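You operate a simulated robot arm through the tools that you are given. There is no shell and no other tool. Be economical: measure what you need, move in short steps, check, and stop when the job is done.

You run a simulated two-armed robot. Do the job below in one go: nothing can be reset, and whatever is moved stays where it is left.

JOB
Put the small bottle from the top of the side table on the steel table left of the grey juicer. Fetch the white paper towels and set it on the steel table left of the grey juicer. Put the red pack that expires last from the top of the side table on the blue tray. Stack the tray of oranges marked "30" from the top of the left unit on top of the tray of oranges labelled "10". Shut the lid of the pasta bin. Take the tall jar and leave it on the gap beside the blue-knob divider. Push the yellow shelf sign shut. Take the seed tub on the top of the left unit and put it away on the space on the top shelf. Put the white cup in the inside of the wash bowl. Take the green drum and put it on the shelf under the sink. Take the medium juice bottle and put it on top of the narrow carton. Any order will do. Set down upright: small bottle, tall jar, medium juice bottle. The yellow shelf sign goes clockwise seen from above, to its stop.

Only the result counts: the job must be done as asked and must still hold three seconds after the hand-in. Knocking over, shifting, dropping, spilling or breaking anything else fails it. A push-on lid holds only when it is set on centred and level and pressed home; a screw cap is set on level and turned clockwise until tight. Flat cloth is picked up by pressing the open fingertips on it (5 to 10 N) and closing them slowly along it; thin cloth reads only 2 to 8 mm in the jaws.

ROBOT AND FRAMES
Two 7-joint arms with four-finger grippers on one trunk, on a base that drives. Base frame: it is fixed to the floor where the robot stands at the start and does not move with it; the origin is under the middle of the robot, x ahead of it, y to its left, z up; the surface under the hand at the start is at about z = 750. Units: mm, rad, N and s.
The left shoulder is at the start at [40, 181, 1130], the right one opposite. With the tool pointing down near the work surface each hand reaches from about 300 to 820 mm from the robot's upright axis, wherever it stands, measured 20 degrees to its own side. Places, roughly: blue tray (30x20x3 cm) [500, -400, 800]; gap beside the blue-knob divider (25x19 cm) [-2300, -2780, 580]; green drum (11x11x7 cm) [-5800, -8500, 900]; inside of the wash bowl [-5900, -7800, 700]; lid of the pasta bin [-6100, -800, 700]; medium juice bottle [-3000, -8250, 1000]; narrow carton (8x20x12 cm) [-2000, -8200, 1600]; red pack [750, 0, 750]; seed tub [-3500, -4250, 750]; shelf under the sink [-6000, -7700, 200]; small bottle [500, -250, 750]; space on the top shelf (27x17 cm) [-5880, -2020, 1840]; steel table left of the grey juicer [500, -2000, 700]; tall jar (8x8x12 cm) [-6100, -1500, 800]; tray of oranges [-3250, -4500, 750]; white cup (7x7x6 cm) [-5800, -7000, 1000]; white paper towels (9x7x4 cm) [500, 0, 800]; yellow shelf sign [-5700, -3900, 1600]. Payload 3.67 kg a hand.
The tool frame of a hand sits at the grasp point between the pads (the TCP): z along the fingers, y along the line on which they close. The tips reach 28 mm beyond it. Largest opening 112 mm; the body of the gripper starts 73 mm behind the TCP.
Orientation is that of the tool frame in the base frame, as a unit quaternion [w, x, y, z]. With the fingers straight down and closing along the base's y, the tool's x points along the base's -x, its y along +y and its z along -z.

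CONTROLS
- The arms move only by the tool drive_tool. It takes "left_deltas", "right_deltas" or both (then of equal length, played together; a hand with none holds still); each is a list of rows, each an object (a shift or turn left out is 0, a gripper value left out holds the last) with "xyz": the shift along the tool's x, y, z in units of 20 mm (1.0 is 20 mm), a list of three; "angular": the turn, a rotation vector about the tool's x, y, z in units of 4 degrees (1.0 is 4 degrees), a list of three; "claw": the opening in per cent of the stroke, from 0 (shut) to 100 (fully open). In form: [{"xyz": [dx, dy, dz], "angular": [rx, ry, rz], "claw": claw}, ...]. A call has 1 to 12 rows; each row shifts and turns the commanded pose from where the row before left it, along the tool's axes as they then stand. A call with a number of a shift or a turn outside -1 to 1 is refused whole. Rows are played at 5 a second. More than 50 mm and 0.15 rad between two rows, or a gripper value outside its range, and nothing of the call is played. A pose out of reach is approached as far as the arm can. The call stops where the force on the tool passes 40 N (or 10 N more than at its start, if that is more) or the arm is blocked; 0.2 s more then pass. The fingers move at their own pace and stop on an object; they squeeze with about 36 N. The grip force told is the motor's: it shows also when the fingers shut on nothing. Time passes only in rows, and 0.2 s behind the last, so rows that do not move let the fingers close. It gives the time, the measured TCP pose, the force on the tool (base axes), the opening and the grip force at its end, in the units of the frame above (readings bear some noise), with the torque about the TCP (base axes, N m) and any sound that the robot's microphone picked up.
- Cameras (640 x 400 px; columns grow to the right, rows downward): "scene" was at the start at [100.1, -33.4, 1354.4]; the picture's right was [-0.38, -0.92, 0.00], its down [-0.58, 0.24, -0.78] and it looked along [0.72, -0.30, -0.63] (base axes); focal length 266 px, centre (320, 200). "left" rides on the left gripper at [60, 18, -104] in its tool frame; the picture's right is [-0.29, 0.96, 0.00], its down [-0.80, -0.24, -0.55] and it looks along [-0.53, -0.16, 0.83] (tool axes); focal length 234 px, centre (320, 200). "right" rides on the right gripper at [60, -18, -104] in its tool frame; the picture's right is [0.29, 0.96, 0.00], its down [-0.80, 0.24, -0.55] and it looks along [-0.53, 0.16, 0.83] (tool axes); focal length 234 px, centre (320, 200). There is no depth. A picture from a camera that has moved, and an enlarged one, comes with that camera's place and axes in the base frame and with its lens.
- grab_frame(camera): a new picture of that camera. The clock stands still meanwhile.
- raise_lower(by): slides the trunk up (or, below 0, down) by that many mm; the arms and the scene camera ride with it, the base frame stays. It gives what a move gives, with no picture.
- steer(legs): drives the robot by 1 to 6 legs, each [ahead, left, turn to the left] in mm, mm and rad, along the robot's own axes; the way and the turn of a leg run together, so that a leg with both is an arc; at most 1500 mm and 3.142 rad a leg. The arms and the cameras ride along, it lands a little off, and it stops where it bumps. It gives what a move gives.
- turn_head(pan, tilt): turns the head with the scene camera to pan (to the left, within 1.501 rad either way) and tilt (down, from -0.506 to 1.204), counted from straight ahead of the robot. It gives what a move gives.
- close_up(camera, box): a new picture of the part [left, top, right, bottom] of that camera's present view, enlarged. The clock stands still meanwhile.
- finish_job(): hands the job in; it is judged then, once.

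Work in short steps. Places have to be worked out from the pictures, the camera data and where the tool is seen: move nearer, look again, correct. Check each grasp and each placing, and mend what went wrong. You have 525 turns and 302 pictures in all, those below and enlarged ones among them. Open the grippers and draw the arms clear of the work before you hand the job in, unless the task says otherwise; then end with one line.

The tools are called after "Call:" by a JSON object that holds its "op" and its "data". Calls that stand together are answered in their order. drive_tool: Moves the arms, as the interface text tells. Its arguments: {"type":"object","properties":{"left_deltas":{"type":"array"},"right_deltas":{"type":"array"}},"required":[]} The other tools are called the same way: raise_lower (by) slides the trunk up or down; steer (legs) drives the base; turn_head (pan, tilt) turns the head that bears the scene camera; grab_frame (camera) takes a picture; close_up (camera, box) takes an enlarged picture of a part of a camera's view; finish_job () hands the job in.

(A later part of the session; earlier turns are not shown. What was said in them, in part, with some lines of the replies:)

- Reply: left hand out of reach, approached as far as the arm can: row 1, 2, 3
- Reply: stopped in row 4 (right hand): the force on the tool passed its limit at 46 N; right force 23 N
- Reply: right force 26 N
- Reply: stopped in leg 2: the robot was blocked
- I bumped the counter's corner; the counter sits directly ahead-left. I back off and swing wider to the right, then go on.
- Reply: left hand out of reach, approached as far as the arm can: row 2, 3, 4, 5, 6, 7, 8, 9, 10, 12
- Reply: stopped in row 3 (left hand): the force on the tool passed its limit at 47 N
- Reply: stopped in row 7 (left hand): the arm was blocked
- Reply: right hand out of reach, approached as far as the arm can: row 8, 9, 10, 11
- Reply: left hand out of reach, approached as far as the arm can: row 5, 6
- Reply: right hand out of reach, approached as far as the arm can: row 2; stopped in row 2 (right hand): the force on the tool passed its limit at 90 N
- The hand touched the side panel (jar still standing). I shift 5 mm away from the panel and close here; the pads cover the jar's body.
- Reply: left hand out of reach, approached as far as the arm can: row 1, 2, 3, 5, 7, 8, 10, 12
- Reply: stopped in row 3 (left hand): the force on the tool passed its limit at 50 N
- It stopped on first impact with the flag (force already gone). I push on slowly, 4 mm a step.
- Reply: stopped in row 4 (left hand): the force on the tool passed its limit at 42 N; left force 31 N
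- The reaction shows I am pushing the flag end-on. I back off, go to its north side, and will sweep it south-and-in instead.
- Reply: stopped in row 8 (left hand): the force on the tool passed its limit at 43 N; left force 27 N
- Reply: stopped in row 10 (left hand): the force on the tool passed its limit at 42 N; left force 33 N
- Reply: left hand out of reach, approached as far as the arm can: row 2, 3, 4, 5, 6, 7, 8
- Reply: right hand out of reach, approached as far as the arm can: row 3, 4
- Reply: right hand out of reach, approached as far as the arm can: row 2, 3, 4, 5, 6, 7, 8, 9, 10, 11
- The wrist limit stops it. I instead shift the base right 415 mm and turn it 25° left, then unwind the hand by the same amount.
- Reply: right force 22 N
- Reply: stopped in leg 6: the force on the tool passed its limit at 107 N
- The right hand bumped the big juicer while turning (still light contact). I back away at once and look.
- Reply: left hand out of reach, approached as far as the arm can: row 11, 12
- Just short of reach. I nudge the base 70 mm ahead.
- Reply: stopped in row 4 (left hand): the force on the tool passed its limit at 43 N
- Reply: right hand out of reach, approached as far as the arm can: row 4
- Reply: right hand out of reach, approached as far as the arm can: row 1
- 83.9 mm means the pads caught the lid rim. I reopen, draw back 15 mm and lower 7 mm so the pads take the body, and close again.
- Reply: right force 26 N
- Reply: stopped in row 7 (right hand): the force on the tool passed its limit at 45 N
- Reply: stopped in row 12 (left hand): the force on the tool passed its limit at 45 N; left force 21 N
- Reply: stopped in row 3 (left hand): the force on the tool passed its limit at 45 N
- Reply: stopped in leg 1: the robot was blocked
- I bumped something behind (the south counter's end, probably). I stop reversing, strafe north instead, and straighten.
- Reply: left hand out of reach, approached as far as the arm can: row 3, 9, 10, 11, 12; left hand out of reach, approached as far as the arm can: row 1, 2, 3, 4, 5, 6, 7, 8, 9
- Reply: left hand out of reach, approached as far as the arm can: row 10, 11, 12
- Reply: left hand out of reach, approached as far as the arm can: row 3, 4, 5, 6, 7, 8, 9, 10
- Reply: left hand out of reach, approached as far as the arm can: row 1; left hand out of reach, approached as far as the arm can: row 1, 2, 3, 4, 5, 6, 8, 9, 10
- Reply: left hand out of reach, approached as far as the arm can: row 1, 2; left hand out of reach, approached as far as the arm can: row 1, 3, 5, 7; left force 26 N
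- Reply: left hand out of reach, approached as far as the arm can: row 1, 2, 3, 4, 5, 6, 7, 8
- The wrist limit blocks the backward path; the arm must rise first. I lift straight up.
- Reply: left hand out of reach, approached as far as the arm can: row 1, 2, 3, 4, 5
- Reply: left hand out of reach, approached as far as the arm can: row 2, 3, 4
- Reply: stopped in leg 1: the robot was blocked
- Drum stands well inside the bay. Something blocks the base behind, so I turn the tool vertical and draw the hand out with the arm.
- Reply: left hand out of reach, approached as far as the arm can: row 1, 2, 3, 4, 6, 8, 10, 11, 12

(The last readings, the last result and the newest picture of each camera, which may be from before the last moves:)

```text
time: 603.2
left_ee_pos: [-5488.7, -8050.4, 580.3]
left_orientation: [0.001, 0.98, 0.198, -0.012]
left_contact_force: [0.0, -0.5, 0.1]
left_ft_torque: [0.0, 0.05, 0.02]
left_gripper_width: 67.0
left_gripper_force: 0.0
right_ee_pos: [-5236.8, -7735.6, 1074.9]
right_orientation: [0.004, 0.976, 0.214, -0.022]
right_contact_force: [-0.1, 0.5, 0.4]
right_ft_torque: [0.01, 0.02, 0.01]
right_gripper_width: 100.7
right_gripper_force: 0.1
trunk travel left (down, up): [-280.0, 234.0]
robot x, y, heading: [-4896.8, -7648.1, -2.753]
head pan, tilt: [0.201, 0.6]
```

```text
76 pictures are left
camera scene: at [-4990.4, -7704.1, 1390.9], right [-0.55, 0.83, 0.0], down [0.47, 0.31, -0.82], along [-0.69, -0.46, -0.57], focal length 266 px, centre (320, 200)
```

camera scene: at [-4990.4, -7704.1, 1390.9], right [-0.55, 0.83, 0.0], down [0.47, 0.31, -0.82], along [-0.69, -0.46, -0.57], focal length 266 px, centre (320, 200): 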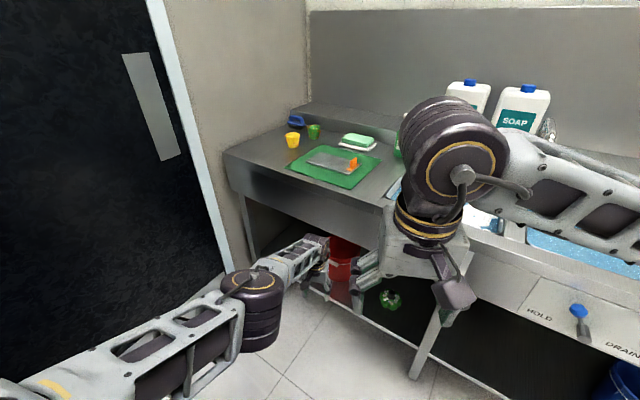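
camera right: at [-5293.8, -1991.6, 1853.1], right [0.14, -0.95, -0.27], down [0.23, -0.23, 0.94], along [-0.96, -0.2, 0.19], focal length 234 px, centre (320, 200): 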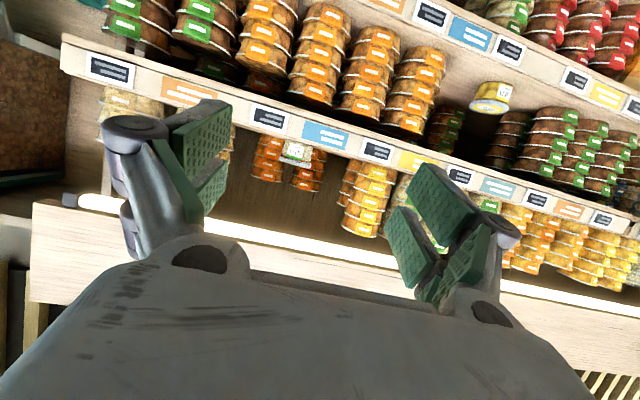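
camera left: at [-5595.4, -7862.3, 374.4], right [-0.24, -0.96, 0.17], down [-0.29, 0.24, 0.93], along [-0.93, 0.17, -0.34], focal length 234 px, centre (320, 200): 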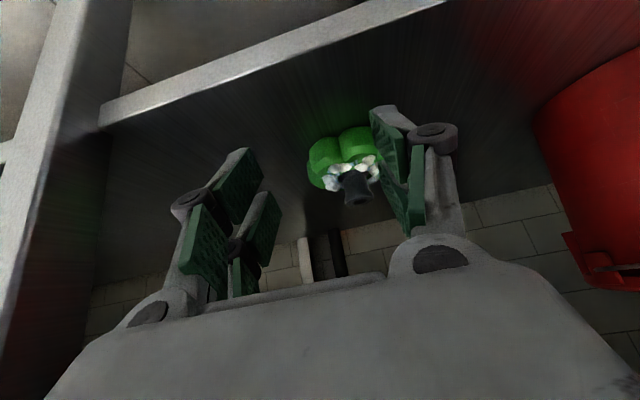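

Drum visible on the shelf, upright. I raise and draw in the left hand, then head north-east and turn to face the south counter.

Call:
{"op": "drive_tool", "data": {"left_deltas": [{"xyz": [0.4, 0, -1]}, {"xyz": [0.6, 0, -1]}, {"xyz": [0.8, 0, -1]}, {"xyz": [0.8, 0, -1]}, {"xyz": [0.8, 0, -1]}, {"xyz": [0.8, 0, -1]}, {"xyz": [0.8, 0, -1]}, {"xyz": [0.8, 0, -1]}, {"xyz": [0.8, 0, -1]}, {"xyz": [0.8, 0, -1]}, {"xyz": [0.8, 0, -1]}, {"xyz": [0.5, 0, -1]}]}}

Call:
{"op": "steer", "data": {"legs": [[0, -600, 0], [0, 0, 1.186], [0, 1300, 0], [0, 700, 0]]}}

Call:
{"op": "turn_head", "data": {"pan": 0.0, "tilt": 0.3}}

Call:
{"op": "grab_frame", "data": {"camera": "scene"}}

```text
time: 605.8
left_ee_pos: [-5321.9, -7983.4, 817.0]
left_orientation: [0.001, 0.98, 0.197, -0.013]
left_contact_force: [-0.3, 0.5, -0.8]
left_ft_torque: [0.01, 0.03, 0.01]
left_gripper_width: 67.3
left_gripper_force: 0.1
right_ee_pos: [-5237.0, -7734.7, 1075.2]
right_orientation: [0.004, 0.977, 0.214, -0.023]
right_contact_force: [0.0, 0.6, -0.2]
right_ft_torque: [0.0, 0.03, 0.01]
right_gripper_width: 100.9
right_gripper_force: 0.1
trunk travel left (down, up): [-280.0, 234.0]
robot x, y, heading: [-4898.7, -7648.8, -2.752]
head pan, tilt: [0.201, 0.6]
```

```text
time: 622.4
left_ee_pos: [-2975.3, -7585.4, 814.8]
left_orientation: [0.008, 0.7, 0.714, -0.009]
left_contact_force: [0.2, -0.5, 0.2]
left_ft_torque: [0.0, 0.03, 0.01]
left_gripper_width: 67.0
left_gripper_force: 0.1
right_ee_pos: [-3173.6, -7416.7, 1075.8]
right_orientation: [0.016, 0.688, 0.726, -0.016]
right_contact_force: [0.9, -0.7, -0.7]
right_ft_torque: [-0.01, 0.01, 0.02]
right_gripper_width: 100.6
right_gripper_force: 0.1
trunk travel left (down, up): [-280.0, 234.0]
robot x, y, heading: [-3132.7, -7067.2, -1.563]
head pan, tilt: [0.201, 0.6]
```

```text
time: 623.2
left_ee_pos: [-2975.7, -7585.6, 815.8]
left_orientation: [0.009, 0.7, 0.714, -0.01]
left_contact_force: [-0.7, -0.3, -0.2]
left_ft_torque: [0.05, -0.02, -0.03]
left_gripper_width: 66.9
left_gripper_force: 0.1
right_ee_pos: [-3174.1, -7417.1, 1075.1]
right_orientation: [0.016, 0.688, 0.726, -0.016]
right_contact_force: [-0.2, -0.3, -0.8]
right_ft_torque: [0.0, 0.02, -0.02]
right_gripper_width: 100.7
right_gripper_force: 0.1
trunk travel left (down, up): [-280.0, 234.0]
robot x, y, heading: [-3131.8, -7071.2, -1.562]
head pan, tilt: [0.0, 0.3]
```

```text
75 pictures are left
camera scene: at [-3130.8, -7182.9, 1418.4], right [-1.0, -0.01, 0.0], down [0.0, 0.3, -0.95], along [0.01, -0.95, -0.3], focal length 266 px, centre (320, 200)
```

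scene: 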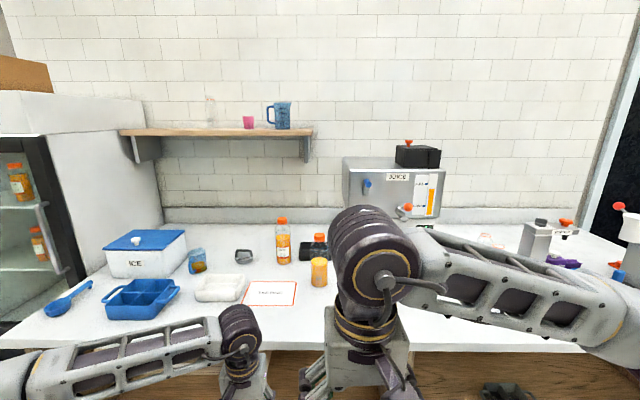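

I see several orange-capped bottles. I move the right hand aside for a clear view.

Call:
{"op": "drive_tool", "data": {"right_deltas": [{"xyz": [0.2, -1, 0]}, {"xyz": [0.2, -1, 0]}, {"xyz": [0.2, -1, 0]}, {"xyz": [0.2, -1, 0]}, {"xyz": [0.2, -1, 0]}, {"xyz": [0.2, -1, 0]}, {"xyz": [0.2, -1, 0]}, {"xyz": [0.2, -1, 0]}, {"xyz": [0.2, -1, 0]}, {"xyz": [0.2, -1, 0]}, {"xyz": [0.2, -1, 0]}, {"xyz": [0.2, -1, 0]}]}}

Call:
{"op": "turn_head", "data": {"pan": 0.15, "tilt": 0.35}}

Call:
{"op": "grab_frame", "data": {"camera": "scene"}}

Call:
{"op": "close_up", "data": {"camera": "scene", "box": [200, 150, 460, 300]}}

```text
time: 625.8
left_ee_pos: [-2976.6, -7586.1, 816.6]
left_orientation: [0.01, 0.7, 0.714, -0.01]
left_contact_force: [-0.1, 0.6, 0.3]
left_ft_torque: [-0.03, -0.01, 0.02]
left_gripper_width: 67.1
left_gripper_force: 0.0
right_ee_pos: [-3417.2, -7382.4, 1076.4]
right_orientation: [0.015, 0.687, 0.726, -0.016]
right_contact_force: [-0.4, 0.3, 0.6]
right_ft_torque: [-0.08, 0.0, 0.0]
right_gripper_width: 100.7
right_gripper_force: 0.1
right hand out of reach, approached as far as the arm can: row 12
trunk travel left (down, up): [-280.0, 234.0]
robot x, y, heading: [-3129.0, -7069.7, -1.559]
head pan, tilt: [0.0, 0.3]
```

```text
time: 626.5
left_ee_pos: [-2975.6, -7587.1, 814.9]
left_orientation: [0.008, 0.699, 0.715, -0.01]
left_contact_force: [1.0, 1.2, 0.8]
left_ft_torque: [0.0, -0.02, 0.03]
left_gripper_width: 66.7
left_gripper_force: 0.1
right_ee_pos: [-3417.3, -7384.8, 1075.2]
right_orientation: [0.015, 0.688, 0.726, -0.016]
right_contact_force: [-0.2, -1.1, 0.6]
right_ft_torque: [-0.01, 0.01, 0.05]
right_gripper_width: 100.7
right_gripper_force: 0.2
trunk travel left (down, up): [-280.0, 234.0]
robot x, y, heading: [-3132.5, -7068.1, -1.557]
head pan, tilt: [0.15, 0.351]
```

```text
74 pictures are left
camera scene: at [-3116.7, -7181.8, 1413.7], right [-0.99, -0.16, 0.0], down [-0.05, 0.34, -0.94], along [0.15, -0.93, -0.34], focal length 266 px, centre (320, 200)
```

scene: 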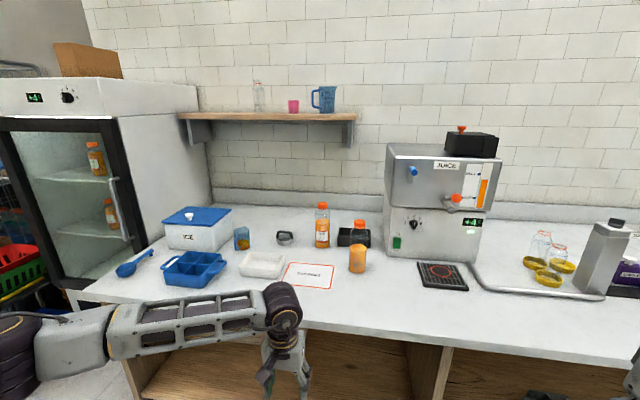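

```text
2.46 times, centred on (330, 225) of scene
camera zoom: at [-3116.7, -7181.8, 1413.7], right [-0.99, -0.16, 0.0], down [-0.05, 0.34, -0.94], along [0.15, -0.93, -0.34], focal length 654 px, centre (295, 138)
```

zoom: 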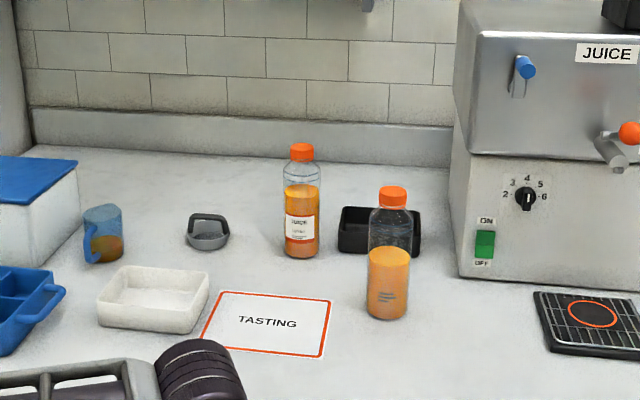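

Call:
{"op": "close_up", "data": {"camera": "scene", "box": [300, 195, 385, 290]}}

Call:
{"op": "close_up", "data": {"camera": "scene", "box": [0, 30, 210, 260]}}

```text
4.21 times, centred on (342, 242) of scene
camera zoom: at [-3116.7, -7181.8, 1413.7], right [-0.99, -0.16, 0.0], down [-0.05, 0.34, -0.94], along [0.15, -0.93, -0.34], focal length 1119 px, centre (225, 21)
```

zoom: 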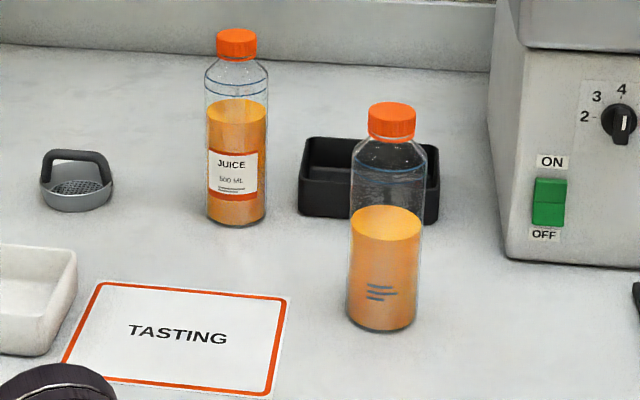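

```text
1.74 times, centred on (105, 145) of scene
camera zoom: at [-3116.7, -7181.8, 1413.7], right [-0.99, -0.16, 0.0], down [-0.05, 0.34, -0.94], along [0.15, -0.93, -0.34], focal length 462 px, centre (694, 296)
```

zoom: 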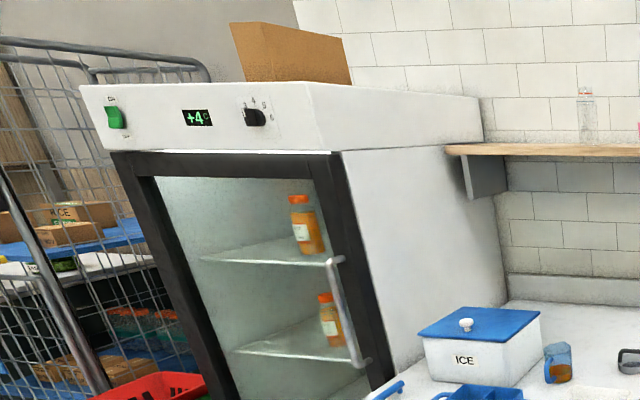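

The labelled "JUICE 500 ML" bottle at the back (≈(−2980, −8110)) is the one matching the listed place; the narrow carton is on the fridge top. I raise the left hand and pitch it to about 20° below horizontal.

Call:
{"op": "drive_tool", "data": {"left_deltas": [{"xyz": [0, 0, -1], "claw": 100}, {"xyz": [0, 0, -1]}, {"xyz": [0, 0, -1]}, {"xyz": [0, 0, -1]}, {"xyz": [0, 0, -1]}, {"xyz": [0, 0, -1]}, {"xyz": [0, 0, -1]}, {"xyz": [0, 0, -1]}, {"xyz": [0, 0, -1]}, {"xyz": [0, 0, -1]}, {"xyz": [0, 0, -1]}, {"angular": [0, -1, 0]}]}}

Call:
{"op": "drive_tool", "data": {"left_deltas": [{"angular": [0, -1, 0], "xyz": [-0.5, 0, 0]}, {"angular": [0, -1, 0], "xyz": [-0.5, 0, 0]}, {"angular": [0, -1, 0], "xyz": [-0.5, 0, 0]}, {"angular": [0, -1, 0], "xyz": [-0.5, 0, 0.1]}, {"angular": [0, -1, 0], "xyz": [-0.5, 0, 0.2]}, {"angular": [0, -1, 0], "xyz": [-0.4, 0, 0.3]}, {"angular": [0, -1, 0], "xyz": [-0.4, 0, 0.3]}, {"angular": [0, -1, 0], "xyz": [-0.3, 0, 0.4]}, {"angular": [0, -1, 0], "xyz": [-0.3, 0, 0.4]}, {"angular": [0, -1, 0], "xyz": [-0.2, 0, 0.4]}, {"angular": [0, -1, 0], "xyz": [-0.2, 0, 0.4]}, {"angular": [0, -1, 0], "xyz": [-0.1, 0, 0.4]}]}}

Call:
{"op": "drive_tool", "data": {"left_deltas": [{"angular": [0, -1, 0]}, {"angular": [0, -1, 0]}, {"angular": [0, -1, 0]}, {"angular": [0, -1, 0]}]}}

Call:
{"op": "steer", "data": {"legs": [[120, 0, 0]]}}

Call:
{"op": "grab_frame", "data": {"camera": "left"}}

```text
time: 629.1
left_ee_pos: [-2974.8, -7580.1, 1034.7]
left_orientation: [0.034, 0.698, 0.714, -0.035]
left_contact_force: [0.0, 1.1, -1.3]
left_ft_torque: [-0.02, -0.01, -0.03]
left_gripper_width: 111.8
left_gripper_force: 0.0
right_ee_pos: [-3415.6, -7384.8, 1075.1]
right_orientation: [0.015, 0.688, 0.726, -0.016]
right_contact_force: [-0.1, 0.3, -0.8]
right_ft_torque: [0.0, 0.06, 0.0]
right_gripper_width: 100.8
right_gripper_force: 0.1
trunk travel left (down, up): [-280.0, 234.0]
robot x, y, heading: [-3134.4, -7075.2, -1.562]
head pan, tilt: [0.15, 0.351]
```

```text
time: 631.7
left_ee_pos: [-2973.4, -7695.0, 1022.5]
left_orientation: [0.32, 0.625, 0.638, -0.316]
left_contact_force: [0.6, 0.5, 1.1]
left_ft_torque: [0.02, -0.01, 0.01]
left_gripper_width: 112.1
left_gripper_force: 0.0
right_ee_pos: [-3416.4, -7383.7, 1075.6]
right_orientation: [0.015, 0.688, 0.725, -0.015]
right_contact_force: [1.1, 0.1, -0.2]
right_ft_torque: [0.02, 0.03, -0.01]
right_gripper_width: 101.0
right_gripper_force: 0.1
trunk travel left (down, up): [-280.0, 234.0]
robot x, y, heading: [-3132.7, -7070.8, -1.56]
head pan, tilt: [0.15, 0.351]
```

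```text
time: 632.7
left_ee_pos: [-2989.6, -7691.4, 1024.7]
left_orientation: [0.391, 0.587, 0.589, -0.395]
left_contact_force: [-0.3, 0.6, -0.7]
left_ft_torque: [-0.04, 0.05, 0.03]
left_gripper_width: 112.1
left_gripper_force: 0.1
left hand out of reach, approached as far as the arm can: row 4
right_ee_pos: [-3417.1, -7385.2, 1074.3]
right_orientation: [0.017, 0.688, 0.726, -0.016]
right_contact_force: [-0.8, -0.3, 0.7]
right_ft_torque: [0.01, -0.04, -0.03]
right_gripper_width: 100.9
right_gripper_force: 0.1
trunk travel left (down, up): [-280.0, 234.0]
robot x, y, heading: [-3135.6, -7069.8, -1.557]
head pan, tilt: [0.15, 0.351]
```

```text
time: 633.9
left_ee_pos: [-2986.6, -7808.1, 1023.5]
left_orientation: [0.39, 0.587, 0.59, -0.394]
left_contact_force: [0.1, 0.3, -0.7]
left_ft_torque: [0.0, 0.01, -0.02]
left_gripper_width: 112.0
left_gripper_force: 0.1
right_ee_pos: [-3416.6, -7499.8, 1074.8]
right_orientation: [0.015, 0.687, 0.726, -0.016]
right_contact_force: [0.1, -0.5, 0.3]
right_ft_torque: [0.04, -0.01, 0.0]
right_gripper_width: 100.7
right_gripper_force: 0.0
trunk travel left (down, up): [-280.0, 234.0]
robot x, y, heading: [-3130.8, -7185.1, -1.559]
head pan, tilt: [0.15, 0.351]
```

```text
70 pictures are left
camera left: at [-2969.1, -7688.1, 1009.1], right [0.96, -0.11, 0.26], down [-0.23, 0.2, 0.95], along [-0.16, -0.97, 0.17], focal length 234 px, centre (320, 200)
```

left: 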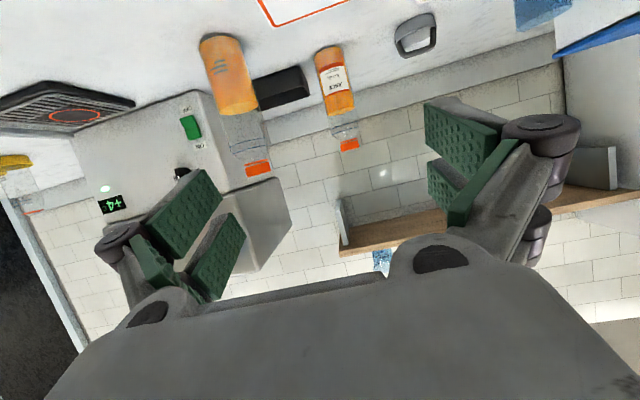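

Triangulated: bottle axis about (−2960, −8220), base z≈814, top ≈1000 (matches the listing). I drive 140 mm closer and refine.

Call:
{"op": "steer", "data": {"legs": [[140, 0, -0.012]]}}

Call:
{"op": "grab_frame", "data": {"camera": "left"}}

Call:
{"op": "turn_head", "data": {"pan": 0.15, "tilt": 0.45}}

Call:
{"op": "grab_frame", "data": {"camera": "scene"}}

```text
time: 635.3
left_ee_pos: [-2992.1, -7950.3, 1023.3]
left_orientation: [0.388, 0.589, 0.588, -0.396]
left_contact_force: [-0.8, 0.2, 0.2]
left_ft_torque: [-0.02, 0.01, 0.02]
left_gripper_width: 112.0
left_gripper_force: 0.0
right_ee_pos: [-3417.2, -7640.0, 1075.6]
right_orientation: [0.015, 0.691, 0.723, -0.016]
right_contact_force: [-0.5, 0.1, 0.1]
right_ft_torque: [0.02, 0.03, -0.02]
right_gripper_width: 100.9
right_gripper_force: 0.0
trunk travel left (down, up): [-280.0, 234.0]
robot x, y, heading: [-3129.8, -7324.4, -1.573]
head pan, tilt: [0.15, 0.351]
```

```text
69 pictures are left
camera left: at [-2973.1, -7831.3, 1009.2], right [0.96, -0.12, 0.26], down [-0.23, 0.21, 0.95], along [-0.17, -0.97, 0.17], focal length 234 px, centre (320, 200)
```

left: 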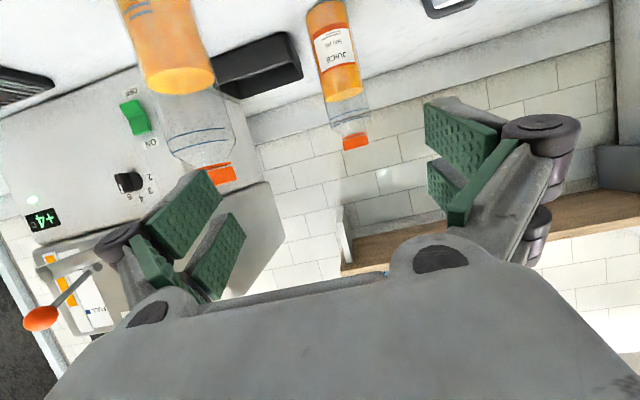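

```text
time: 635.9
left_ee_pos: [-2991.0, -7950.4, 1023.1]
left_orientation: [0.388, 0.59, 0.587, -0.396]
left_contact_force: [0.3, 0.6, 0.2]
left_ft_torque: [0.01, -0.02, -0.04]
left_gripper_width: 112.1
left_gripper_force: 0.1
right_ee_pos: [-3417.2, -7640.1, 1074.8]
right_orientation: [0.016, 0.691, 0.723, -0.016]
right_contact_force: [0.5, -0.9, -0.6]
right_ft_torque: [0.05, -0.02, 0.01]
right_gripper_width: 100.7
right_gripper_force: 0.1
trunk travel left (down, up): [-280.0, 234.0]
robot x, y, heading: [-3127.7, -7324.0, -1.569]
head pan, tilt: [0.15, 0.45]
```

```text
68 pictures are left
camera scene: at [-3115.7, -7438.4, 1404.5], right [-0.99, -0.15, 0.0], down [-0.07, 0.43, -0.9], along [0.14, -0.89, -0.44], focal length 266 px, centre (320, 200)
```

scene: 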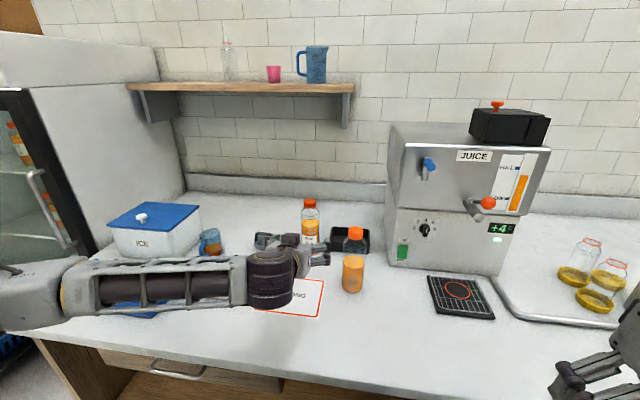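

Refined axis about (−2961, −8200), base z≈814. I go to a pre-grasp point 150 mm in front.

Call:
{"op": "drive_tool", "data": {"left_deltas": [{"xyz": [0.12, 0.215, 0.91], "claw": 85}, {"xyz": [0.12, 0.215, 0.91]}, {"xyz": [0.12, 0.215, 0.91]}, {"xyz": [0.12, 0.215, 0.91]}, {"xyz": [0.12, 0.215, 0.91]}, {"xyz": [0.12, 0.215, 0.91]}, {"xyz": [0.12, 0.215, 0.91]}]}}

Call:
{"op": "grab_frame", "data": {"camera": "left"}}

Call:
{"op": "close_up", "data": {"camera": "scene", "box": [220, 170, 400, 310]}}

```text
time: 637.5
left_ee_pos: [-2963.0, -8061.8, 959.2]
left_orientation: [0.388, 0.59, 0.587, -0.396]
left_contact_force: [0.3, 0.7, -0.2]
left_ft_torque: [-0.01, 0.02, 0.01]
left_gripper_width: 95.3
left_gripper_force: 0.0
right_ee_pos: [-3417.1, -7639.9, 1075.2]
right_orientation: [0.015, 0.69, 0.723, -0.015]
right_contact_force: [0.2, 0.6, 0.2]
right_ft_torque: [0.01, 0.01, -0.02]
right_gripper_width: 100.7
right_gripper_force: 0.1
trunk travel left (down, up): [-280.0, 234.0]
robot x, y, heading: [-3128.5, -7329.8, -1.571]
head pan, tilt: [0.15, 0.45]
```

```text
67 pictures are left
camera left: at [-2944.6, -7942.8, 944.6], right [0.96, -0.12, 0.26], down [-0.23, 0.21, 0.95], along [-0.17, -0.97, 0.17], focal length 234 px, centre (320, 200)
```

left: 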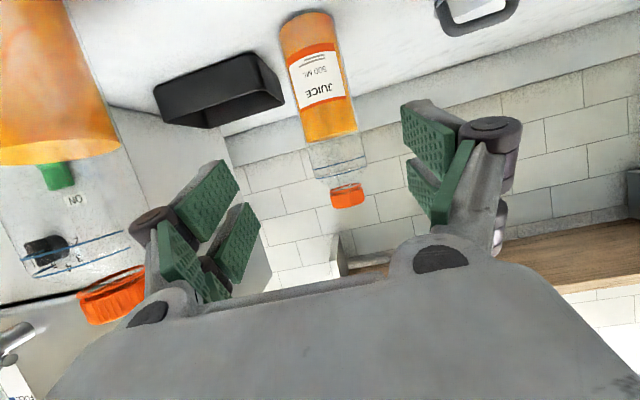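

```text
2.86 times, centred on (310, 240) of scene
camera zoom: at [-3116.2, -7438.2, 1404.5], right [-0.99, -0.15, 0.0], down [-0.07, 0.43, -0.9], along [0.14, -0.89, -0.44], focal length 759 px, centre (349, 86)
```

zoom: 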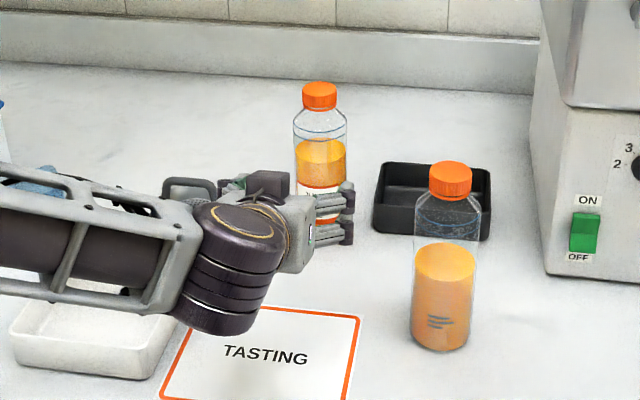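

Aligned within a few mm. I advance to the bottle.

Call:
{"op": "drive_tool", "data": {"left_deltas": [{"xyz": [0, 0.2, 1]}, {"xyz": [0, 0, 1]}, {"xyz": [0, 0, 1]}, {"xyz": [0, 0, 1]}, {"xyz": [0, 0, 1]}, {"xyz": [0, 0, 1]}, {"xyz": [0, 0, 0.8]}, {"xyz": [0, 0, 0.5]}]}}

Call:
{"op": "grab_frame", "data": {"camera": "left"}}

```text
time: 639.3
left_ee_pos: [-2960.4, -8196.5, 902.8]
left_orientation: [0.388, 0.589, 0.588, -0.396]
left_contact_force: [0.1, 0.3, -1.0]
left_ft_torque: [0.02, 0.0, 0.02]
left_gripper_width: 95.1
left_gripper_force: 0.0
right_ee_pos: [-3417.2, -7639.3, 1075.7]
right_orientation: [0.016, 0.691, 0.722, -0.016]
right_contact_force: [-1.3, 0.0, 0.2]
right_ft_torque: [0.02, 0.04, -0.05]
right_gripper_width: 101.0
right_gripper_force: 0.1
trunk travel left (down, up): [-280.0, 234.0]
robot x, y, heading: [-3126.2, -7325.7, -1.569]
head pan, tilt: [0.15, 0.45]
```

```text
65 pictures are left
camera left: at [-2941.9, -8076.9, 888.0], right [0.96, -0.12, 0.26], down [-0.23, 0.21, 0.95], along [-0.17, -0.97, 0.17], focal length 234 px, centre (320, 200)
```

left: 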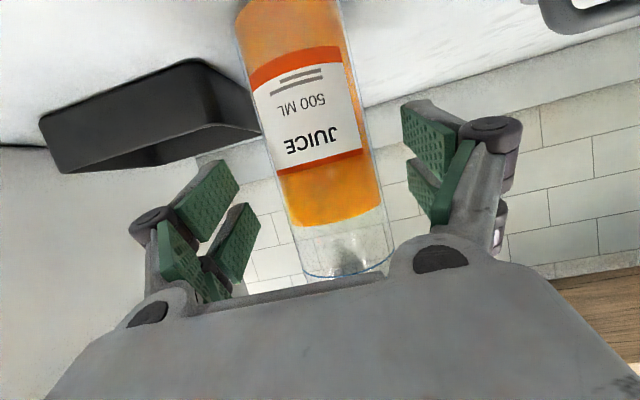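

Bottle sits centred between the fingers. I close and lift a little.

Call:
{"op": "drive_tool", "data": {"left_deltas": [{"xyz": [0, 0, 0.4]}, {"claw": 0}, {"claw": 0}, {"claw": 0}, {"xyz": [-0.46, 0, -0.19]}, {"xyz": [-0.92, 0, -0.385]}, {"xyz": [-0.92, 0, -0.385]}, {"xyz": [-0.92, 0, -0.385]}]}}

Call:
{"op": "grab_frame", "data": {"camera": "left"}}

Call:
{"op": "grab_frame", "data": {"camera": "scene"}}

```text
time: 641.1
left_ee_pos: [-2961.0, -8202.2, 969.5]
left_orientation: [0.388, 0.591, 0.587, -0.396]
left_contact_force: [-0.6, -0.3, -4.7]
left_ft_torque: [0.12, -0.02, -0.02]
left_gripper_width: 65.4
left_gripper_force: 36.8
right_ee_pos: [-3417.7, -7639.2, 1074.7]
right_orientation: [0.016, 0.692, 0.722, -0.017]
right_contact_force: [0.6, 0.6, -0.3]
right_ft_torque: [-0.01, 0.03, -0.05]
right_gripper_width: 100.8
right_gripper_force: 0.0
trunk travel left (down, up): [-280.0, 234.0]
robot x, y, heading: [-3131.1, -7328.9, -1.571]
head pan, tilt: [0.15, 0.45]
```

```text
64 pictures are left
camera left: at [-2942.7, -8083.5, 954.5], right [0.96, -0.12, 0.26], down [-0.23, 0.21, 0.95], along [-0.17, -0.97, 0.17], focal length 234 px, centre (320, 200)
```

left: 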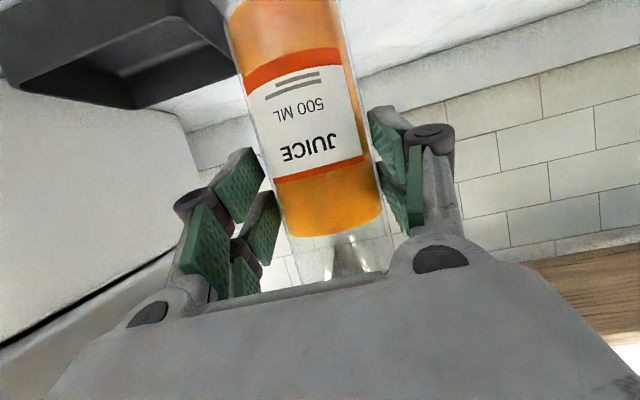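

```text
63 pictures are left
camera scene: at [-3115.8, -7437.8, 1404.5], right [-0.99, -0.15, 0.0], down [-0.07, 0.43, -0.9], along [0.14, -0.89, -0.44], focal length 266 px, centre (320, 200)
```

scene: 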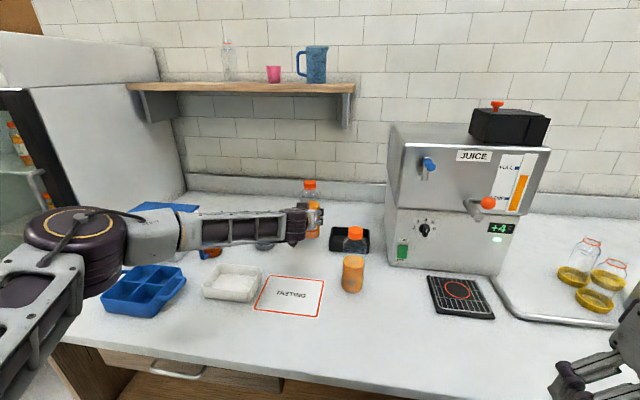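

Bottle held (65 mm). I lift, back away, raise the trunk, and move left toward the fridge.

Call:
{"op": "drive_tool", "data": {"left_deltas": [{"xyz": [-0.92, 0, -0.385]}, {"xyz": [-0.92, 0, -0.385]}, {"xyz": [-0.92, 0, -0.385]}]}}

Call:
{"op": "steer", "data": {"legs": [[-500, 0, 0], [0, 750, 0]]}}

Call:
{"op": "raise_lower", "data": {"by": 230}}

Call:
{"op": "turn_head", "data": {"pan": 0.2, "tilt": 0.15}}

Call:
{"op": "grab_frame", "data": {"camera": "scene"}}

```text
time: 641.9
left_ee_pos: [-2960.7, -8205.1, 1028.5]
left_orientation: [0.388, 0.59, 0.587, -0.396]
left_contact_force: [-0.2, -0.2, -3.9]
left_ft_torque: [0.14, -0.01, -0.02]
left_gripper_width: 65.6
left_gripper_force: 35.9
right_ee_pos: [-3416.7, -7639.5, 1074.5]
right_orientation: [0.015, 0.691, 0.723, -0.016]
right_contact_force: [0.0, 0.5, -0.2]
right_ft_torque: [-0.02, 0.01, -0.01]
right_gripper_width: 100.9
right_gripper_force: 0.1
trunk travel left (down, up): [-280.0, 234.0]
robot x, y, heading: [-3130.7, -7322.7, -1.564]
head pan, tilt: [0.15, 0.45]
```

```text
time: 648.7
left_ee_pos: [-2183.9, -7701.8, 1028.0]
left_orientation: [0.392, 0.584, 0.593, -0.392]
left_contact_force: [-1.2, 0.4, -3.4]
left_ft_torque: [0.12, 0.02, 0.01]
left_gripper_width: 65.2
left_gripper_force: 36.0
right_ee_pos: [-2652.7, -7146.8, 1075.2]
right_orientation: [0.015, 0.683, 0.73, -0.015]
right_contact_force: [0.0, 1.2, -0.1]
right_ft_torque: [0.04, 0.02, -0.04]
right_gripper_width: 100.9
right_gripper_force: 0.1
trunk travel left (down, up): [-280.0, 234.0]
robot x, y, heading: [-2371.1, -6825.4, -1.549]
head pan, tilt: [0.15, 0.45]
```

```text
time: 651.1
left_ee_pos: [-2184.0, -7702.1, 1257.5]
left_orientation: [0.391, 0.585, 0.593, -0.392]
left_contact_force: [-0.2, 0.3, -4.4]
left_ft_torque: [0.09, 0.01, -0.04]
left_gripper_width: 65.3
left_gripper_force: 36.4
right_ee_pos: [-2652.4, -7147.6, 1304.3]
right_orientation: [0.016, 0.683, 0.73, -0.016]
right_contact_force: [0.4, 0.3, -0.2]
right_ft_torque: [0.01, -0.02, 0.01]
right_gripper_width: 100.7
right_gripper_force: 0.1
trunk travel left (down, up): [-510.0, 4.0]
robot x, y, heading: [-2372.7, -6825.1, -1.547]
head pan, tilt: [0.15, 0.45]
```

```text
time: 652.0
left_ee_pos: [-2185.1, -7701.7, 1256.8]
left_orientation: [0.393, 0.583, 0.593, -0.392]
left_contact_force: [0.0, -0.3, -4.6]
left_ft_torque: [0.15, -0.01, 0.0]
left_gripper_width: 65.6
left_gripper_force: 36.2
right_ee_pos: [-2652.1, -7147.5, 1305.2]
right_orientation: [0.016, 0.683, 0.73, -0.015]
right_contact_force: [0.3, -0.3, -0.6]
right_ft_torque: [0.03, 0.0, 0.0]
right_gripper_width: 100.6
right_gripper_force: 0.1
trunk travel left (down, up): [-510.0, 4.0]
robot x, y, heading: [-2368.4, -6827.6, -1.554]
head pan, tilt: [0.201, 0.15]
```

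```text
62 pictures are left
camera scene: at [-2350.0, -6939.5, 1661.9], right [-0.98, -0.22, 0.0], down [-0.03, 0.15, -0.99], along [0.22, -0.96, -0.15], focal length 266 px, centre (320, 200)
```

scene: 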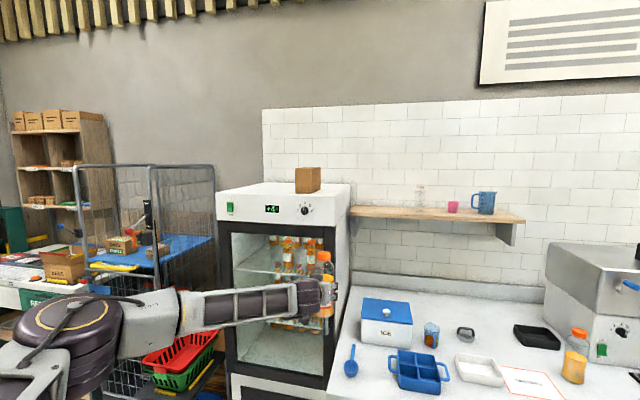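

Call:
{"op": "close_up", "data": {"camera": "scene", "box": [210, 150, 360, 240]}}

```text
4.27 times, centred on (285, 195) of scene
camera zoom: at [-2350.0, -6939.5, 1661.9], right [-0.98, -0.22, 0.0], down [-0.03, 0.15, -0.99], along [0.22, -0.96, -0.15], focal length 1134 px, centre (469, 221)
```

zoom: 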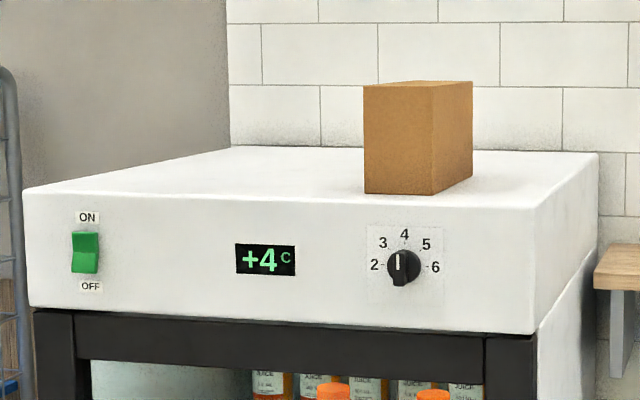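

Carton: x −2027…−1953, y −8168…−8370, top z≈1623. I raise the bottle well above that before approaching.

Call:
{"op": "drive_tool", "data": {"left_deltas": [{"xyz": [-0.865, 0, -0.52]}, {"xyz": [-0.865, 0, -0.52]}, {"xyz": [-0.865, 0, -0.52]}, {"xyz": [-0.865, 0, -0.52]}, {"xyz": [-0.865, 0, -0.52]}, {"xyz": [-0.865, 0, -0.52]}, {"xyz": [-0.865, 0, -0.52]}, {"xyz": [-0.865, 0, -0.52]}, {"xyz": [-0.865, 0, -0.52]}, {"xyz": [-0.865, 0, -0.52]}, {"xyz": [-0.865, 0, -0.52]}, {"xyz": [-0.865, 0, -0.52]}]}}

Call:
{"op": "drive_tool", "data": {"left_deltas": [{"xyz": [-0.865, 0, -0.52]}, {"xyz": [-0.865, 0, -0.52]}, {"xyz": [-0.865, 0, -0.52]}, {"xyz": [-0.865, 0, -0.52]}, {"xyz": [-0.865, 0, -0.52]}, {"xyz": [-0.865, 0, -0.52]}, {"xyz": [-0.865, 0, -0.52]}, {"xyz": [-0.865, 0, -0.52]}, {"xyz": [-0.865, 0, -0.52]}, {"xyz": [-0.865, 0, -0.52]}, {"xyz": [-0.865, 0, -0.52]}, {"xyz": [-0.865, 0, -0.52]}]}}

Call:
{"op": "grab_frame", "data": {"camera": "left"}}

Call:
{"op": "grab_frame", "data": {"camera": "scene"}}

```text
time: 654.5
left_ee_pos: [-2183.5, -7666.7, 1495.8]
left_orientation: [0.391, 0.584, 0.593, -0.392]
left_contact_force: [0.3, 0.7, -4.9]
left_ft_torque: [0.14, 0.02, -0.03]
left_gripper_width: 65.5
left_gripper_force: 35.1
right_ee_pos: [-2652.3, -7145.4, 1304.4]
right_orientation: [0.016, 0.683, 0.73, -0.015]
right_contact_force: [-0.5, 0.3, 0.3]
right_ft_torque: [0.02, 0.0, 0.04]
right_gripper_width: 100.7
right_gripper_force: 0.1
trunk travel left (down, up): [-510.0, 4.0]
robot x, y, heading: [-2372.1, -6827.9, -1.552]
head pan, tilt: [0.201, 0.15]
```

```text
time: 657.1
left_ee_pos: [-2181.4, -7631.6, 1736.9]
left_orientation: [0.393, 0.583, 0.594, -0.39]
left_contact_force: [-0.8, -0.2, -4.4]
left_ft_torque: [0.13, 0.0, -0.03]
left_gripper_width: 65.6
left_gripper_force: 36.1
right_ee_pos: [-2653.5, -7146.6, 1305.8]
right_orientation: [0.016, 0.683, 0.73, -0.016]
right_contact_force: [-0.7, 0.0, -1.4]
right_ft_torque: [-0.01, -0.01, -0.04]
right_gripper_width: 100.6
right_gripper_force: 0.0
trunk travel left (down, up): [-510.0, 4.0]
robot x, y, heading: [-2372.4, -6827.2, -1.551]
head pan, tilt: [0.201, 0.15]
```

```text
60 pictures are left
camera left: at [-2166.1, -7512.1, 1723.1], right [0.96, -0.1, 0.26], down [-0.24, 0.2, 0.95], along [-0.15, -0.97, 0.17], focal length 234 px, centre (320, 200)
```

left: 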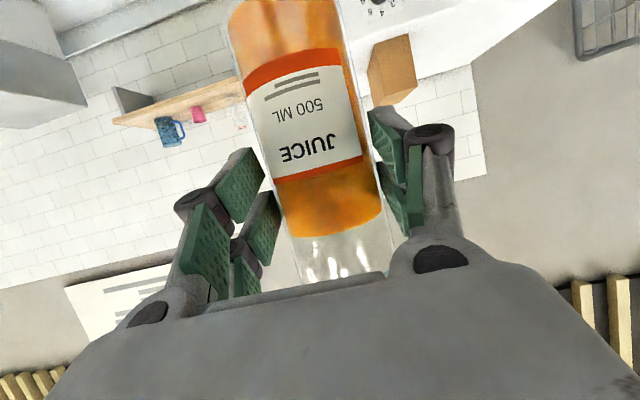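

```text
59 pictures are left
camera scene: at [-2350.8, -6938.6, 1662.0], right [-0.98, -0.22, 0.0], down [-0.03, 0.15, -0.99], along [0.22, -0.96, -0.15], focal length 266 px, centre (320, 200)
```

scene: 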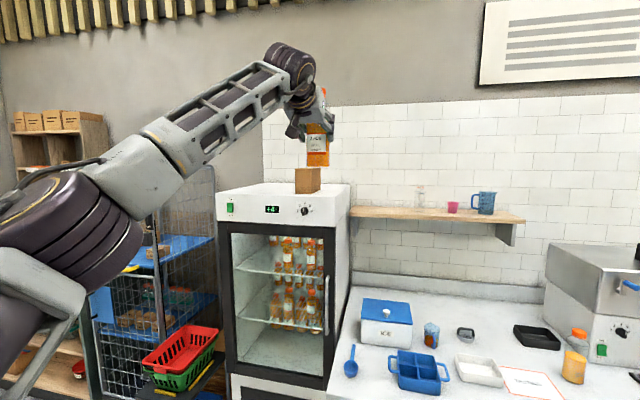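

High enough. I line up with the carton and drive part-way in.

Call:
{"op": "steer", "data": {"legs": [[0, 200, -0.02], [350, 0, 0]]}}

Call:
{"op": "grab_frame", "data": {"camera": "left"}}

Call:
{"op": "close_up", "data": {"camera": "scene", "box": [180, 60, 380, 240]}}

```text
time: 660.7
left_ee_pos: [-1993.1, -7980.7, 1739.9]
left_orientation: [0.388, 0.589, 0.588, -0.396]
left_contact_force: [0.1, 1.0, -3.4]
left_ft_torque: [0.15, -0.04, 0.02]
left_gripper_width: 65.4
left_gripper_force: 35.7
right_ee_pos: [-2455.4, -7488.6, 1305.4]
right_orientation: [0.017, 0.689, 0.724, -0.017]
right_contact_force: [0.0, 0.1, 0.0]
right_ft_torque: [-0.05, -0.04, 0.02]
right_gripper_width: 101.1
right_gripper_force: 0.1
trunk travel left (down, up): [-510.0, 4.0]
robot x, y, heading: [-2167.1, -7176.0, -1.571]
head pan, tilt: [0.201, 0.15]
```

```text
58 pictures are left
camera left: at [-1975.1, -7862.3, 1724.5], right [0.96, -0.12, 0.26], down [-0.23, 0.21, 0.95], along [-0.17, -0.97, 0.17], focal length 234 px, centre (320, 200)
```

left: 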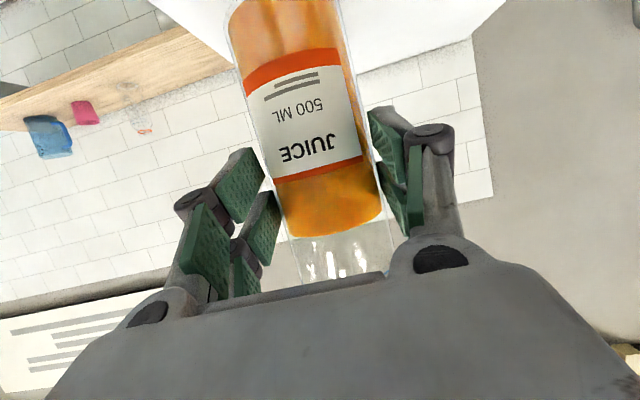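

```text
2.22 times, centred on (280, 150) of scene
camera zoom: at [-2149.5, -7285.8, 1662.2], right [-0.98, -0.2, 0.0], down [-0.03, 0.14, -0.99], along [0.2, -0.97, -0.15], focal length 590 px, centre (409, 311)
```

zoom: 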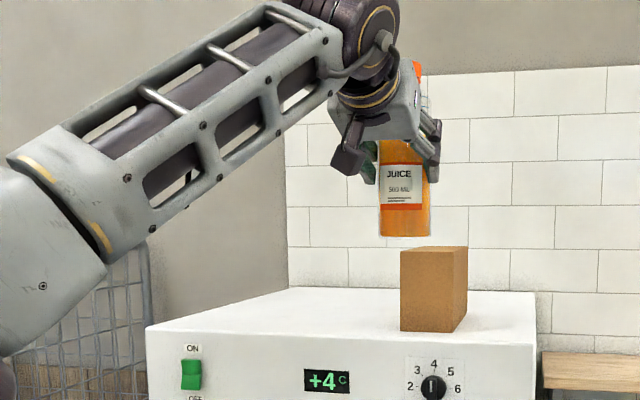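

Bottle x≈−1995 matches the carton's centre −1995 (x −2035…−1955, top z≈1619). I drive the remaining 275 mm.

Call:
{"op": "steer", "data": {"legs": [[270, 0, 0]]}}

Call:
{"op": "close_up", "data": {"camera": "scene", "box": [220, 20, 420, 240]}}

Call:
{"op": "grab_frame", "data": {"camera": "left"}}

```text
time: 662.7
left_ee_pos: [-1990.6, -8247.6, 1740.3]
left_orientation: [0.389, 0.588, 0.588, -0.396]
left_contact_force: [0.0, 0.8, -4.4]
left_ft_torque: [0.16, 0.0, -0.04]
left_gripper_width: 65.3
left_gripper_force: 35.3
right_ee_pos: [-2453.6, -7757.4, 1305.8]
right_orientation: [0.017, 0.689, 0.724, -0.017]
right_contact_force: [0.6, 0.5, -0.4]
right_ft_torque: [-0.02, 0.01, 0.05]
right_gripper_width: 100.8
right_gripper_force: 0.0
trunk travel left (down, up): [-510.0, 4.0]
robot x, y, heading: [-2168.3, -7441.8, -1.567]
head pan, tilt: [0.201, 0.15]
```

```text
1.82 times, centred on (320, 130) of scene
camera zoom: at [-2147.5, -7552.9, 1662.2], right [-0.98, -0.21, 0.0], down [-0.03, 0.14, -0.99], along [0.2, -0.97, -0.15], focal length 483 px, centre (320, 327)
```

zoom: 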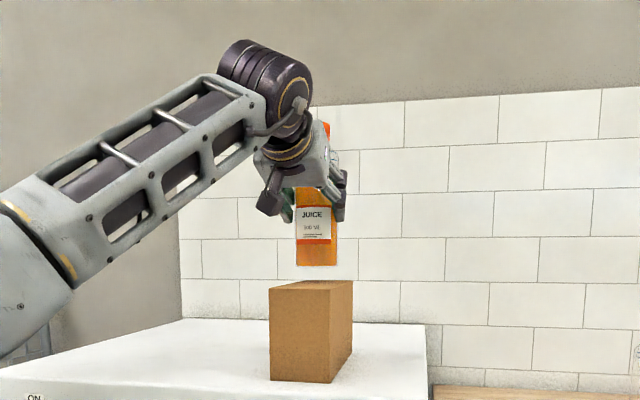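

```text
55 pictures are left
camera left: at [-1972.4, -8128.8, 1724.9], right [0.96, -0.12, 0.26], down [-0.23, 0.21, 0.95], along [-0.16, -0.97, 0.17], focal length 234 px, centre (320, 200)
```

left: 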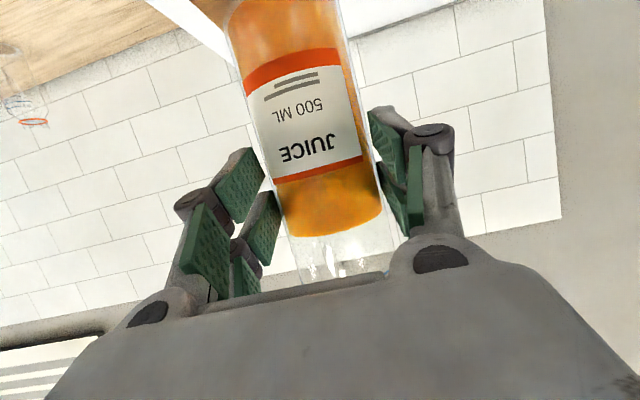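

Bottle is centred over the carton within ~2 mm. I lower it gently until contact.

Call:
{"op": "drive_tool", "data": {"left_deltas": [{"xyz": [0.46, 0, 0.19]}, {"xyz": [0.46, 0, 0.19]}, {"xyz": [0.14, 0, 0.058]}, {"xyz": [0.14, 0, 0.058]}, {"xyz": [0.14, 0, 0.058]}, {"xyz": [0.14, 0, 0.058]}, {"xyz": [0.14, 0, 0.058]}, {"xyz": [0.14, 0, 0.058]}]}}

Call:
{"op": "close_up", "data": {"camera": "scene", "box": [270, 60, 370, 220]}}

```text
time: 664.5
left_ee_pos: [-1990.7, -8247.0, 1702.3]
left_orientation: [0.39, 0.587, 0.587, -0.397]
left_contact_force: [3.2, 0.3, 23.0]
left_ft_torque: [-0.72, -0.14, -0.01]
left_gripper_width: 65.2
left_gripper_force: 36.2
right_ee_pos: [-2452.2, -7756.7, 1306.3]
right_orientation: [0.016, 0.689, 0.724, -0.016]
right_contact_force: [-0.1, -0.4, -0.2]
right_ft_torque: [-0.02, 0.01, 0.0]
right_gripper_width: 100.8
right_gripper_force: 0.1
trunk travel left (down, up): [-510.0, 4.0]
robot x, y, heading: [-2166.1, -7443.6, -1.567]
head pan, tilt: [0.201, 0.15]
```

```text
2.50 times, centred on (320, 140) of scene
camera zoom: at [-2147.0, -7551.6, 1662.3], right [-0.98, -0.21, 0.0], down [-0.03, 0.14, -0.99], along [0.2, -0.97, -0.15], focal length 664 px, centre (320, 350)
```

zoom: 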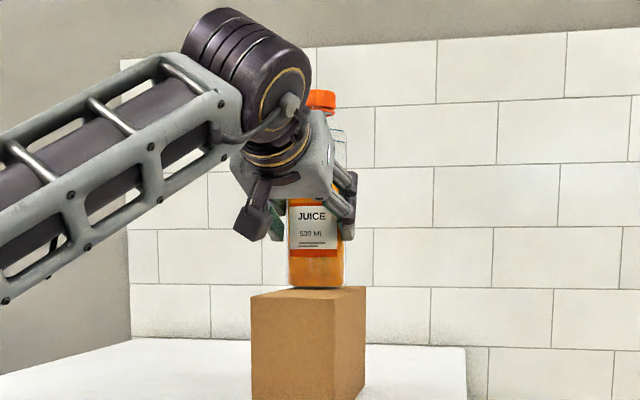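

The bottle rests on the carton, well within its top. I ease off slightly and open.

Call:
{"op": "drive_tool", "data": {"left_deltas": [{"xyz": [-0.05, 0, -0.02]}, {"xyz": [0, 0, 0]}, {"claw": 68}, {"claw": 75}, {"claw": 85}]}}

Call:
{"op": "grab_frame", "data": {"camera": "left"}}

Call:
{"op": "close_up", "data": {"camera": "scene", "box": [270, 60, 370, 220]}}

```text
time: 665.7
left_ee_pos: [-1991.1, -8251.7, 1701.4]
left_orientation: [0.389, 0.589, 0.589, -0.394]
left_contact_force: [0.1, -0.1, -0.4]
left_ft_torque: [0.01, -0.02, 0.01]
left_gripper_width: 95.3
left_gripper_force: 0.0
right_ee_pos: [-2452.8, -7758.6, 1304.2]
right_orientation: [0.016, 0.689, 0.725, -0.016]
right_contact_force: [0.0, 0.5, -0.5]
right_ft_torque: [-0.02, -0.04, 0.04]
right_gripper_width: 100.7
right_gripper_force: 0.1
trunk travel left (down, up): [-510.0, 4.0]
robot x, y, heading: [-2170.9, -7442.8, -1.57]
head pan, tilt: [0.201, 0.15]
```

```text
53 pictures are left
camera left: at [-1972.8, -8131.9, 1686.3], right [0.96, -0.12, 0.26], down [-0.23, 0.21, 0.95], along [-0.16, -0.97, 0.17], focal length 234 px, centre (320, 200)
```

left: 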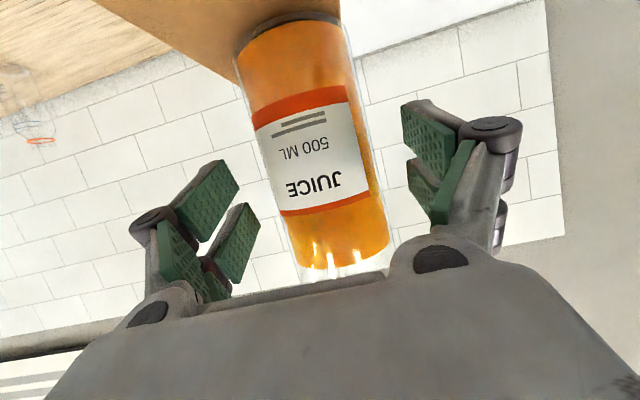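

```text
2.50 times, centred on (320, 140) of scene
camera zoom: at [-2147.5, -7555.4, 1662.0], right [-0.98, -0.2, 0.0], down [-0.03, 0.15, -0.99], along [0.2, -0.97, -0.15], focal length 664 px, centre (320, 350)
```

zoom: 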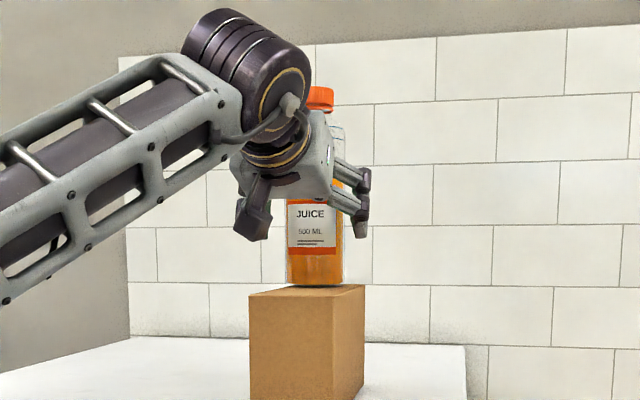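

The bottle stands centred on the carton. I withdraw along the tool axis.

Call:
{"op": "drive_tool", "data": {"left_deltas": [{"xyz": [0, 0, -0.5]}, {"xyz": [0, 0, -1]}, {"xyz": [0, 0, -1]}, {"xyz": [0, 0, -1]}, {"xyz": [0, 0, -1]}, {"xyz": [0, 0, -1]}, {"xyz": [0, 0, -1]}]}}

Call:
{"op": "steer", "data": {"legs": [[-350, 0, 0]]}}

Call:
{"op": "close_up", "data": {"camera": "scene", "box": [220, 60, 400, 240]}}

```text
time: 667.3
left_ee_pos: [-1989.8, -8129.9, 1752.5]
left_orientation: [0.389, 0.589, 0.588, -0.396]
left_contact_force: [-0.4, -0.1, 0.4]
left_ft_torque: [0.02, 0.02, 0.01]
left_gripper_width: 95.1
left_gripper_force: 0.0
right_ee_pos: [-2452.6, -7758.2, 1305.6]
right_orientation: [0.016, 0.689, 0.724, -0.016]
right_contact_force: [0.2, 0.2, 0.0]
right_ft_torque: [0.0, -0.01, 0.02]
right_gripper_width: 100.8
right_gripper_force: 0.1
trunk travel left (down, up): [-510.0, 4.0]
robot x, y, heading: [-2171.2, -7442.4, -1.565]
head pan, tilt: [0.201, 0.15]
```

```text
time: 669.6
left_ee_pos: [-1992.6, -7782.9, 1751.5]
left_orientation: [0.388, 0.59, 0.589, -0.395]
left_contact_force: [0.7, -1.0, -0.1]
left_ft_torque: [-0.02, -0.03, 0.03]
left_gripper_width: 95.0
left_gripper_force: 0.1
right_ee_pos: [-2455.3, -7408.1, 1304.5]
right_orientation: [0.016, 0.689, 0.724, -0.015]
right_contact_force: [-0.8, -0.2, -0.3]
right_ft_torque: [0.03, 0.01, 0.02]
right_gripper_width: 100.7
right_gripper_force: 0.0
trunk travel left (down, up): [-510.0, 4.0]
robot x, y, heading: [-2171.1, -7091.2, -1.564]
head pan, tilt: [0.201, 0.15]
```

```text
2.22 times, centred on (310, 150) of scene
camera zoom: at [-2149.5, -7206.1, 1661.8], right [-0.98, -0.2, 0.0], down [-0.03, 0.15, -0.99], along [0.2, -0.97, -0.15], focal length 590 px, centre (342, 311)
```

zoom: 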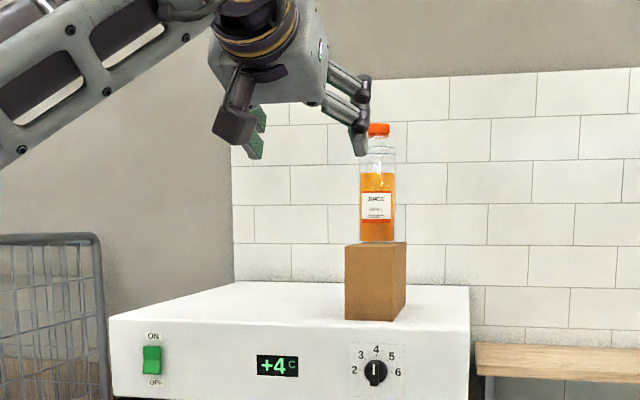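

All eleven items are done: the bottle stands on the carton, both grippers are open and the arms are clear of the work. I hand the job in.

Call:
{"op": "finish_job", "data": {}}

```text
The job is handed in.
```

I did all eleven tasks and handed the job in. The robot bumped a few counters, and a hand touched the juicer, a shelf panel and the yellow sign; nothing looked displaced in the pictures taken afterwards. The white cup went under the suds in the wash bowl, so I could not see it after letting go.
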